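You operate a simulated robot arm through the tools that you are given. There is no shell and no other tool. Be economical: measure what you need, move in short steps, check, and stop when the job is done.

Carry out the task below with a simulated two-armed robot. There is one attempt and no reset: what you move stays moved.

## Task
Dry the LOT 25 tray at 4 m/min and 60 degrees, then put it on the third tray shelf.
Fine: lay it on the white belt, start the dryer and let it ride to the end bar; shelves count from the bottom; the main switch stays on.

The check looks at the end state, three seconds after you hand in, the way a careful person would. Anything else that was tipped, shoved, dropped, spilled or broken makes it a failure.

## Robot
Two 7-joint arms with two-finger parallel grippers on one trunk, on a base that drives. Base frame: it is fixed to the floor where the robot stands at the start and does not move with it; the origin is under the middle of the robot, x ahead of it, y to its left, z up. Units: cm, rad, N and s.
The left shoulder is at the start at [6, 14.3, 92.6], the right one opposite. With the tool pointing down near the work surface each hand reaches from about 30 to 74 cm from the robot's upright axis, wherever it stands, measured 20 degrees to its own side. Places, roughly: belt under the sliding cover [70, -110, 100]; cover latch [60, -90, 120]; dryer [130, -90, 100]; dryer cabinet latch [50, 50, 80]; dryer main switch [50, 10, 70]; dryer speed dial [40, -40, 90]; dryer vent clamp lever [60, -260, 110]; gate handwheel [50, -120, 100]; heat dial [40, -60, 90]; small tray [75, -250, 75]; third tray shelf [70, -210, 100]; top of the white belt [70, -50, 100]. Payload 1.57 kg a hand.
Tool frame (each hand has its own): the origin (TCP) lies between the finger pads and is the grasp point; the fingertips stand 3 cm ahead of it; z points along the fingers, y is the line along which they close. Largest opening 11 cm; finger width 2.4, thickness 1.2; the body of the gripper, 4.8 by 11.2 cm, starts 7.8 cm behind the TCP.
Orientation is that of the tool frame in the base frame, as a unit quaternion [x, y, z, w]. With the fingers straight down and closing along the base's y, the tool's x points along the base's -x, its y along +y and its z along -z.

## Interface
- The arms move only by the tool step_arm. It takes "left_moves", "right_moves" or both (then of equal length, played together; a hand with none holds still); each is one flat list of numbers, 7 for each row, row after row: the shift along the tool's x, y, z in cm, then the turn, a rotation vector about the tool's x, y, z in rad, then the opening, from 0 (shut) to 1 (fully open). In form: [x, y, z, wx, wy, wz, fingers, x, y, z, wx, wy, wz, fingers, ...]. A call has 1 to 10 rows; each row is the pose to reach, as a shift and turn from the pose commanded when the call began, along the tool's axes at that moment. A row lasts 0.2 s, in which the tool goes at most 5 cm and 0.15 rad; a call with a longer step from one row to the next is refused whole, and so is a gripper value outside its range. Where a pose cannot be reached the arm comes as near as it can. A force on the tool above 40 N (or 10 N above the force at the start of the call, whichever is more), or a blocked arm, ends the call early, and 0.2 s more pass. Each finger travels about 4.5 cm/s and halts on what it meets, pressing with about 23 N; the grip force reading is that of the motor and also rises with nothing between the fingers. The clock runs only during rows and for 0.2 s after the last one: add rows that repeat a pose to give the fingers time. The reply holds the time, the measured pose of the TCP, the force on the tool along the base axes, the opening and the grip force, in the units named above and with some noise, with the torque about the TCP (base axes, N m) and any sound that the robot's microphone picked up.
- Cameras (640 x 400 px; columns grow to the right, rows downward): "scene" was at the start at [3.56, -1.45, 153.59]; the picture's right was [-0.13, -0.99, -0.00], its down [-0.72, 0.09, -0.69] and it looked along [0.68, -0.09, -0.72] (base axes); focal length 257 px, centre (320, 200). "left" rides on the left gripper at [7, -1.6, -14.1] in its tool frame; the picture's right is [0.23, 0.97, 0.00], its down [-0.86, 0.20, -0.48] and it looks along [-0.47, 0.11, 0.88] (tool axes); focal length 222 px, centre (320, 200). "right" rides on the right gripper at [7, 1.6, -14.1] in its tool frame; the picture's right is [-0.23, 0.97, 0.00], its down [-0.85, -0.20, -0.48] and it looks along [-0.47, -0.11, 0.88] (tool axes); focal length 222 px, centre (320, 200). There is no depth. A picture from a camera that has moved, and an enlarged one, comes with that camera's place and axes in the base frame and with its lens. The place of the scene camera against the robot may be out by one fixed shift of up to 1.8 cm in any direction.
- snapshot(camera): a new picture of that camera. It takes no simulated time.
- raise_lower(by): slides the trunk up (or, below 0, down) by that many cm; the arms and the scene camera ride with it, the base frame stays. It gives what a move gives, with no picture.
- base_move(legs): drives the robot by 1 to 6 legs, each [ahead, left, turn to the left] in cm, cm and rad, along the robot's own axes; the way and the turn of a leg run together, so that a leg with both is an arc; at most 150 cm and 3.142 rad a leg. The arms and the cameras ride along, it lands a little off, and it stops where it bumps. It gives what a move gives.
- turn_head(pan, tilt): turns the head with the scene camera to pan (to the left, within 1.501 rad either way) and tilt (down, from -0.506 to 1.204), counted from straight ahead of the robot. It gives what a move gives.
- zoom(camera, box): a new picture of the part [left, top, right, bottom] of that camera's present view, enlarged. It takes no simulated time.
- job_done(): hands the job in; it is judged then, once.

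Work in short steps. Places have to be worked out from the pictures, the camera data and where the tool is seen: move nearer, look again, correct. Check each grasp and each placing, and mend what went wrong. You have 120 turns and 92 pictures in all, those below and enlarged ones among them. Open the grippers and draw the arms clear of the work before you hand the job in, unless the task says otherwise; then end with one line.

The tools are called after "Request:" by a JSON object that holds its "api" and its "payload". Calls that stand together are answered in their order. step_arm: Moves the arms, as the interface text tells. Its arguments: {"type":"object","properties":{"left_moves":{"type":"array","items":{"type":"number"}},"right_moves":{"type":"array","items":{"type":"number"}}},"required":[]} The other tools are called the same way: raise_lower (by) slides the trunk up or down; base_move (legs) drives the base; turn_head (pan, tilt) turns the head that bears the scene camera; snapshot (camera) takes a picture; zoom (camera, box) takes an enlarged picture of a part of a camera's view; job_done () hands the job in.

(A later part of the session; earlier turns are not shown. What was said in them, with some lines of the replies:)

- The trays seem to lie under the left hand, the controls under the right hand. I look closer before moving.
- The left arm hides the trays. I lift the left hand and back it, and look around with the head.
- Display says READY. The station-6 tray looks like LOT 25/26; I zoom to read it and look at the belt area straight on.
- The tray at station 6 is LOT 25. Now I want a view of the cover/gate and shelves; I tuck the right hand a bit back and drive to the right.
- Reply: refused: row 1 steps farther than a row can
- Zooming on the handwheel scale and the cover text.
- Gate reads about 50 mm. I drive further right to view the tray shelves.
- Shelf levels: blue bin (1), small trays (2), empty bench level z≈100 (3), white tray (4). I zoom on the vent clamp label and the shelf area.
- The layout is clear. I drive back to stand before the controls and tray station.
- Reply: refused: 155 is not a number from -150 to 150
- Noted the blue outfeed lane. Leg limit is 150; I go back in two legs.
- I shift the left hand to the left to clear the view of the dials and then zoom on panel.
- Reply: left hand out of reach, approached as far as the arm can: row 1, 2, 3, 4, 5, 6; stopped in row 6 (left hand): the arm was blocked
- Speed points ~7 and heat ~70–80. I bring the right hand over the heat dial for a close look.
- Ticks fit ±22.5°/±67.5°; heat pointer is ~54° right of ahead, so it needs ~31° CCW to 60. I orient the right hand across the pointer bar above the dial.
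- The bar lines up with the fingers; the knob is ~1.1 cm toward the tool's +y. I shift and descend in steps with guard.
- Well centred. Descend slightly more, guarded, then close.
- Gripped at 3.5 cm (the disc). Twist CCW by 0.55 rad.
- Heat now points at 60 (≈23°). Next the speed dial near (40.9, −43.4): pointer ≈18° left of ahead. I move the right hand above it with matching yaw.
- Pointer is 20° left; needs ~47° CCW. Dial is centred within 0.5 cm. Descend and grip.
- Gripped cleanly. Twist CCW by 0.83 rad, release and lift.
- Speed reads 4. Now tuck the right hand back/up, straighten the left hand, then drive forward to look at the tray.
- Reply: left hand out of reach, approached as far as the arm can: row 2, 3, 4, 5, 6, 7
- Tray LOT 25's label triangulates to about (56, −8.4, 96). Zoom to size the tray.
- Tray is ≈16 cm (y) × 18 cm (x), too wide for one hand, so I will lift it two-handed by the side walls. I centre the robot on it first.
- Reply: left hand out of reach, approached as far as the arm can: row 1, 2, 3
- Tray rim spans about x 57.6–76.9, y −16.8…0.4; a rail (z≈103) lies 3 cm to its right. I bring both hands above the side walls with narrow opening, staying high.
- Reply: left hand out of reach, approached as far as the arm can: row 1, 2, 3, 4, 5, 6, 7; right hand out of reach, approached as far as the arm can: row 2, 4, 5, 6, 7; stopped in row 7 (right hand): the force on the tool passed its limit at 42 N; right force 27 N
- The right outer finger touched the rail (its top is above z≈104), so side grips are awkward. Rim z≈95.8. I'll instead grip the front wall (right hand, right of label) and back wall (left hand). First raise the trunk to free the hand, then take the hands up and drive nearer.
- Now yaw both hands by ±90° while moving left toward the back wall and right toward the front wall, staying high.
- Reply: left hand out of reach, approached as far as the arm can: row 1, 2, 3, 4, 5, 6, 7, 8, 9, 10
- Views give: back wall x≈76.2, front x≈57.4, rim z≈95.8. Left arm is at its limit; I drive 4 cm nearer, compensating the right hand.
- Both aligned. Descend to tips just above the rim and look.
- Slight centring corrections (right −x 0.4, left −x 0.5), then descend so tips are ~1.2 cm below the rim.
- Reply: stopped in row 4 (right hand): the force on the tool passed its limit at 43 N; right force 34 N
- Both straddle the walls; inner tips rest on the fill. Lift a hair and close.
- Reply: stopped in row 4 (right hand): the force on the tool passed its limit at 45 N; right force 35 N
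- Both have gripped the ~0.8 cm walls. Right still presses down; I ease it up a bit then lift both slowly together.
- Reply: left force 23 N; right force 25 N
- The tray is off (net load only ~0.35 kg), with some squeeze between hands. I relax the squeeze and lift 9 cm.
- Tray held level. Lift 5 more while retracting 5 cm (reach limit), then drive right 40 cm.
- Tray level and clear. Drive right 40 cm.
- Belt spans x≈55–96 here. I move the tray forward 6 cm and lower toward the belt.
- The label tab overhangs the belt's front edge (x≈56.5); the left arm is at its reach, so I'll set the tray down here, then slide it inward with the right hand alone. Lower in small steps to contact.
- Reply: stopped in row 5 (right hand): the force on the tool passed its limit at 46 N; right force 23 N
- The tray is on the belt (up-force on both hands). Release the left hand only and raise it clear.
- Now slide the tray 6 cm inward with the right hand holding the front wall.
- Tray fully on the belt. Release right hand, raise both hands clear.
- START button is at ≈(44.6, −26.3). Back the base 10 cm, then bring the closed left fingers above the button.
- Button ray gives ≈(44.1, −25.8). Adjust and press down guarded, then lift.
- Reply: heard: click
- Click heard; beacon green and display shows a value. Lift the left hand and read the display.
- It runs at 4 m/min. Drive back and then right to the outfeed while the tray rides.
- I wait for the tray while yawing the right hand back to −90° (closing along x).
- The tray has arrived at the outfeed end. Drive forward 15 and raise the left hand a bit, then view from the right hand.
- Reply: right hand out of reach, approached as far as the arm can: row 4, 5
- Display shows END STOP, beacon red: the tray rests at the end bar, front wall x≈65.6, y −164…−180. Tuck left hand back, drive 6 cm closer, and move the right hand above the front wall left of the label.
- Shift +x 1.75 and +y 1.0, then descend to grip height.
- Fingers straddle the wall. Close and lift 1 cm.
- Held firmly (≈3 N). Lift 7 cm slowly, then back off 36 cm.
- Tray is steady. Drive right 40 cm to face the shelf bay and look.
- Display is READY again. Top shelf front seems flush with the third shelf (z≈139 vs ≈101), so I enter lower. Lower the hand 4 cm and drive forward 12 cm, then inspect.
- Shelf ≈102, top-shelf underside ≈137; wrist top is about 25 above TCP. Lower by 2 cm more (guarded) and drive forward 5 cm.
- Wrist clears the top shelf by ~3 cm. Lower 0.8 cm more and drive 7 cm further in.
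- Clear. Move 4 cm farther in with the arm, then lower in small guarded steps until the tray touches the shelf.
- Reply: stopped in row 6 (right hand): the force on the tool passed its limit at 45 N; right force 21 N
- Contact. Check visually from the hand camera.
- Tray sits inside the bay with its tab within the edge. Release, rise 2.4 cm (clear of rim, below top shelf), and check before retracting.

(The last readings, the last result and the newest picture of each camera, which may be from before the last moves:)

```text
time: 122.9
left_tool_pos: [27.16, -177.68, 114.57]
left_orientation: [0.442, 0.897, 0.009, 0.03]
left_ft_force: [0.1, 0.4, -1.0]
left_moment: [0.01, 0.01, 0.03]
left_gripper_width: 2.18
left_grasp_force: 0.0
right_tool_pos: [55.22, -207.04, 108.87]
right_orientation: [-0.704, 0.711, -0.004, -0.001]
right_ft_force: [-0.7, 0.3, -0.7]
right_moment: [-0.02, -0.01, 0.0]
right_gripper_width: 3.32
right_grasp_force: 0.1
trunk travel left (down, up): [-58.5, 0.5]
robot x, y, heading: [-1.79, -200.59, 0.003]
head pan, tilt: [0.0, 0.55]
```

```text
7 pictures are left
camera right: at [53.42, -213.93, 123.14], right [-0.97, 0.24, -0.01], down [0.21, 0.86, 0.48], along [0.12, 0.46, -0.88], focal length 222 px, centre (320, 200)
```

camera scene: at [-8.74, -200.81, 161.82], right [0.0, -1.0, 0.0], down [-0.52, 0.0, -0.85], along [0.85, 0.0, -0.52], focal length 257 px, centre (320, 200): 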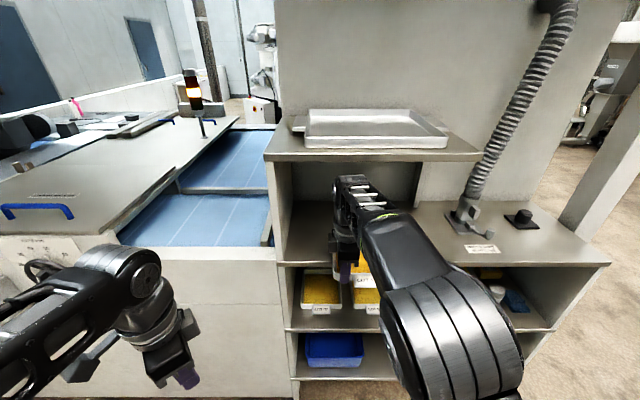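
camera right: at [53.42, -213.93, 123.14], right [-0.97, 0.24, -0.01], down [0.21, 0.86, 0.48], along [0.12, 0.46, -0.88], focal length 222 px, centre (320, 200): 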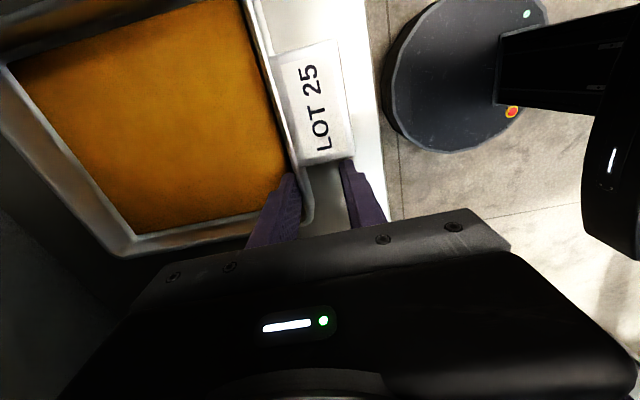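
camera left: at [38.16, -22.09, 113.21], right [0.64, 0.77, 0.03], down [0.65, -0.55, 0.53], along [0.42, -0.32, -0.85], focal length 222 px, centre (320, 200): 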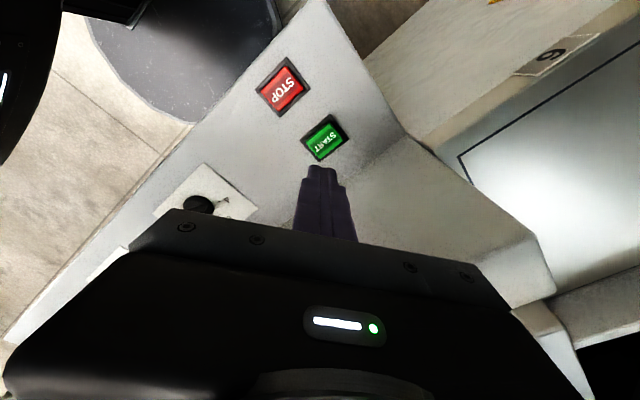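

The hand rose only 0.45 cm although 2.5 was commanded, so the wrist may be against the top shelf. Back the command down at once and look.

Request:
{"api": "step_arm", "payload": {"right_moves": [0, 0, 1, 0, 0, 0, 0.3, 0, 0, 2.2, 0, 0, 0, 0.3]}}

Request:
{"api": "zoom", "payload": {"camera": "scene", "box": [260, 130, 440, 300]}}

```text
time: 123.5
left_tool_pos: [27.14, -177.5, 115.06]
left_orientation: [0.441, 0.897, 0.007, 0.03]
left_ft_force: [0.2, -0.3, 1.1]
left_moment: [0.0, 0.01, 0.0]
left_gripper_width: 2.19
left_grasp_force: 0.1
right_tool_pos: [56.16, -206.75, 108.75]
right_orientation: [-0.704, 0.71, -0.015, 0.016]
right_ft_force: [0.8, -0.6, 0.1]
right_moment: [-0.01, 0.0, 0.0]
right_gripper_width: 3.28
right_grasp_force: 0.0
trunk travel left (down, up): [-58.5, 0.5]
robot x, y, heading: [-1.14, -200.65, -0.004]
head pan, tilt: [0.0, 0.55]
```

```text
2.35 times, centred on (350, 215) of scene
camera zoom: at [3.43, -200.92, 162.02], right [0.0, -1.0, 0.0], down [-0.52, 0.0, -0.85], along [0.85, 0.0, -0.52], focal length 605 px, centre (249, 165)
```

zoom: 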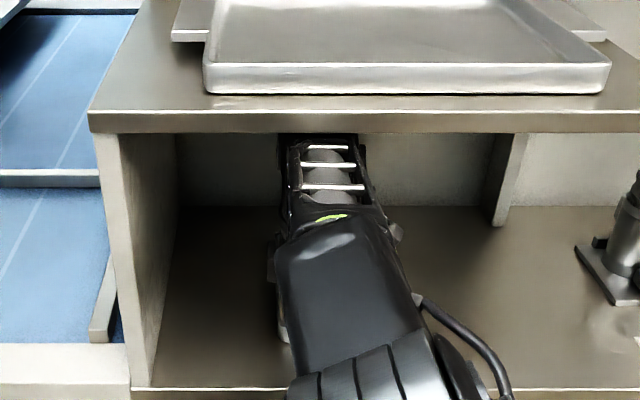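

The wrist meets the top shelf at this height, so I cannot rise straight. I open the fingers wide and pitch the wrist back toward the robot (which lifts the inner finger and lowers the wrist), then rise a little.

Request:
{"api": "step_arm", "payload": {"right_moves": [-0.2, 0, 0, 0, 0, 0, 0.45, -0.3, 0, 0, 0, 0, 0, 0.6, -0.3, 0, 0, 0, 0, 0, 0.7, -0.3, 0, 0, 0.1, 0, 0, 0.7, -0.3, 0, 0, 0.2, 0, 0, 0.7, -0.3, 0, -0.2, 0.3, 0, 0, 0.7, -0.3, 0, -0.6, 0.38, 0, 0, 0.7, -0.3, 0, -1, 0.45, 0, 0, 0.7]}}

Request:
{"api": "snapshot", "payload": {"camera": "right"}}

```text
time: 124.8
left_tool_pos: [26.74, -177.41, 114.87]
left_orientation: [0.441, 0.897, 0.008, 0.032]
left_ft_force: [-0.4, 0.5, 0.5]
left_moment: [0.02, 0.0, -0.01]
left_gripper_width: 2.2
left_grasp_force: 0.0
right_tool_pos: [55.66, -206.33, 109.32]
right_orientation: [-0.699, 0.702, -0.092, 0.097]
right_ft_force: [-13.4, -0.8, 30.7]
right_moment: [-0.19, 1.95, 0.06]
right_gripper_width: 8.2
right_grasp_force: 3.2
trunk travel left (down, up): [-58.5, 0.5]
robot x, y, heading: [-1.47, -200.41, -0.001]
head pan, tilt: [0.0, 0.55]
stopped in row 6 (right hand): the force on the tool passed its limit at 47 N (the readings are from after the stop); the commanded pose is now the measured one
```

```text
5 pictures are left
camera right: at [50.3, -213.41, 122.54], right [-0.94, 0.23, -0.26], down [0.07, 0.85, 0.52], along [0.34, 0.47, -0.81], focal length 222 px, centre (320, 200)
```

right: 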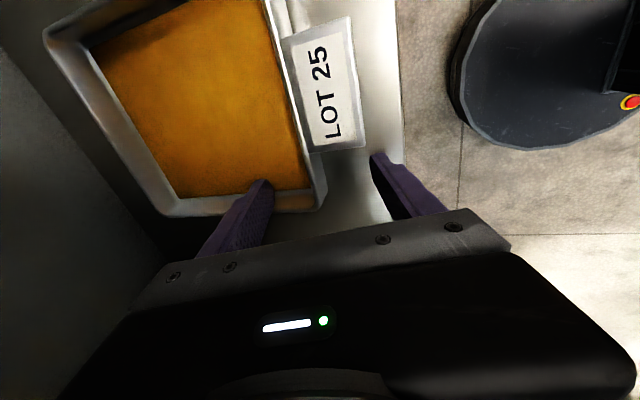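

The outer fingertip touches the shelf (so shelf ≈105 and rim ≈108). I raise vertically while pitching further so the wrist leaves the top shelf.

Request:
{"api": "step_arm", "payload": {"right_moves": [0, -0.13, -0.48, 0, 0, 0, 0.7, 0, -0.27, -0.96, 0.08, 0, 0, 0.7, 0, -0.4, -1.45, 0.16, 0, 0, 0.7, 0, -0.53, -1.93, 0.24, 0, 0, 0.7, 0, -0.67, -2.4, 0.3, 0, 0, 0.7, 0, -0.8, -2.9, 0.34, 0, 0, 0.7]}}

```text
time: 126.2
left_tool_pos: [27.03, -177.46, 114.96]
left_orientation: [0.441, 0.897, 0.007, 0.03]
left_ft_force: [-0.3, -0.1, 0.0]
left_moment: [0.01, 0.0, -0.04]
left_gripper_width: 2.2
left_grasp_force: 0.0
right_tool_pos: [55.75, -206.4, 111.82]
right_orientation: [-0.672, 0.678, -0.209, 0.212]
right_ft_force: [1.0, 0.7, -0.7]
right_moment: [-0.02, 0.01, -0.04]
right_gripper_width: 7.71
right_grasp_force: 0.0
trunk travel left (down, up): [-58.5, 0.5]
robot x, y, heading: [-1.17, -200.18, 0.0]
head pan, tilt: [0.0, 0.55]
```

Free, all forces zero; inner tip ≈111 clears the rim (≈108). Retract by driving straight back, then view.

Request:
{"api": "base_move", "payload": {"legs": [[-10, 0, 0], [-15, 0, 0]]}}

Request:
{"api": "zoom", "payload": {"camera": "scene", "box": [240, 110, 440, 260]}}

```text
time: 128.3
left_tool_pos: [2.11, -177.47, 114.87]
left_orientation: [0.442, 0.896, 0.007, 0.031]
left_ft_force: [0.1, 0.1, 0.0]
left_moment: [-0.03, -0.03, -0.02]
left_gripper_width: 2.17
left_grasp_force: 0.0
right_tool_pos: [30.89, -206.5, 111.92]
right_orientation: [-0.672, 0.678, -0.21, 0.211]
right_ft_force: [0.3, -1.0, 0.2]
right_moment: [-0.01, 0.01, 0.01]
right_gripper_width: 7.69
right_grasp_force: 0.0
trunk travel left (down, up): [-58.5, 0.5]
robot x, y, heading: [-26.43, -200.12, -0.002]
head pan, tilt: [0.0, 0.55]
```

```text
2.67 times, centred on (340, 185) of scene
camera zoom: at [-21.84, -200.83, 161.83], right [0.0, -1.0, 0.0], down [-0.52, 0.0, -0.85], along [0.85, 0.0, -0.52], focal length 686 px, centre (267, 240)
```

zoom: 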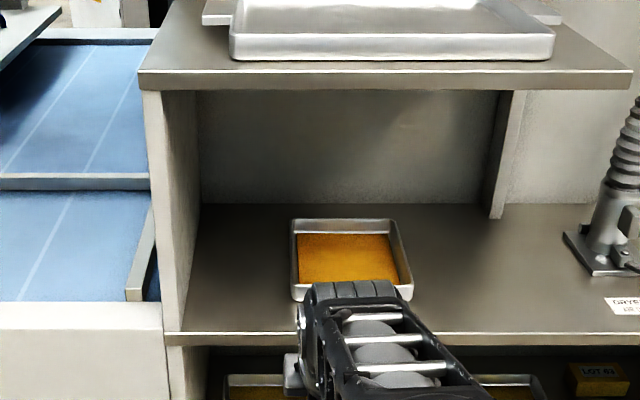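

The tray lies flat on the third shelf. Open both grippers, back off a bit more, and take a last overall look.

Request:
{"api": "base_move", "payload": {"legs": [[-15, 0, 0]]}}

Request:
{"api": "step_arm", "payload": {"left_moves": [0, 0, 0, 0, 0, 0, 0.5, 0, 0, 0, 0, 0, 0, 0.8, 0, 0, 0, 0, 0, 0, 1, 0, 0, 0, 0, 0, 0, 1, 0, 0, 0, 0, 0, 0, 1], "right_moves": [0, 0, 0, 0, 0, 0, 0.8, 0, 0, 0, 0, 0, 0, 1, 0, 0, 0, 0, 0, 0, 1, 0, 0, 0, 0, 0, 0, 1, 0, 0, 0, 0, 0, 0, 1]}}

Request:
{"api": "turn_head", "payload": {"pan": 0.2, "tilt": 0.5}}

Request:
{"api": "snapshot", "payload": {"camera": "scene"}}

```text
time: 129.7
left_tool_pos: [-13.03, -177.57, 114.9]
left_orientation: [0.442, 0.896, 0.008, 0.032]
left_ft_force: [-0.2, -0.3, -0.1]
left_moment: [-0.02, -0.05, -0.04]
left_gripper_width: 2.19
left_grasp_force: 0.1
right_tool_pos: [15.88, -206.44, 111.81]
right_orientation: [-0.672, 0.677, -0.211, 0.212]
right_ft_force: [-0.3, 0.1, -0.2]
right_moment: [0.01, -0.04, 0.03]
right_gripper_width: 7.73
right_grasp_force: 0.1
trunk travel left (down, up): [-58.5, 0.5]
robot x, y, heading: [-41.48, -200.52, -0.003]
head pan, tilt: [0.0, 0.55]
```

```text
time: 130.9
left_tool_pos: [-12.85, -177.5, 114.84]
left_orientation: [0.443, 0.896, 0.007, 0.03]
left_ft_force: [1.0, -0.2, -0.7]
left_moment: [-0.01, -0.03, 0.03]
left_gripper_width: 10.98
left_grasp_force: 0.0
right_tool_pos: [16.04, -206.47, 111.95]
right_orientation: [-0.672, 0.678, -0.209, 0.211]
right_ft_force: [0.2, -0.3, -0.4]
right_moment: [-0.03, 0.03, 0.01]
right_gripper_width: 11.0
right_grasp_force: 0.2
trunk travel left (down, up): [-58.5, 0.5]
robot x, y, heading: [-41.09, -200.56, 0.002]
head pan, tilt: [0.0, 0.55]
```

```text
time: 131.6
left_tool_pos: [-12.82, -177.38, 114.87]
left_orientation: [0.443, 0.896, 0.007, 0.03]
left_ft_force: [-0.2, 0.6, -0.1]
left_moment: [0.01, -0.01, 0.01]
left_gripper_width: 10.99
left_grasp_force: 0.0
right_tool_pos: [15.93, -206.48, 111.91]
right_orientation: [-0.673, 0.678, -0.209, 0.211]
right_ft_force: [0.0, 0.4, 0.5]
right_moment: [-0.02, -0.01, -0.03]
right_gripper_width: 10.98
right_grasp_force: 0.1
trunk travel left (down, up): [-58.5, 0.5]
robot x, y, heading: [-41.06, -200.27, 0.001]
head pan, tilt: [0.201, 0.499]
```

```text
3 pictures are left
camera scene: at [-36.76, -199.0, 162.28], right [0.2, -0.98, 0.0], down [-0.47, -0.09, -0.88], along [0.86, 0.17, -0.48], focal length 257 px, centre (320, 200)
```

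scene: 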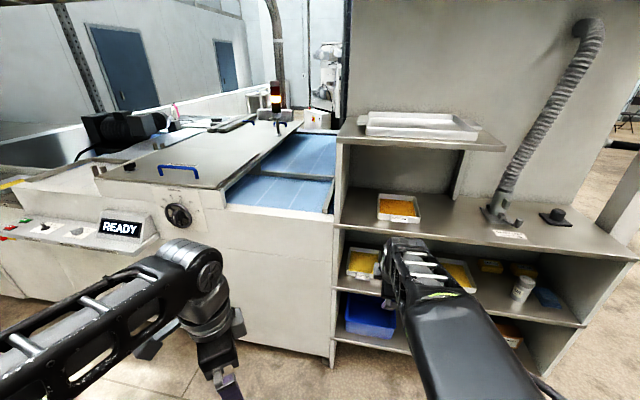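

Everything is in place: the tray is on the third shelf, the dryer shows READY with the main switch untouched, and the arms are clear and open. I hand the job in.

Request:
{"api": "job_done", "payload": {}}

```text
The job is handed in.
```

The LOT 25 tray was dried at 4 m/min (display) and 60 degrees (dial), rode to the end bar, and now lies flat on the third shelf; the main switch was left on, and my wrist pressed lightly against the underside of the top shelf as I let go, with nothing seen to move.
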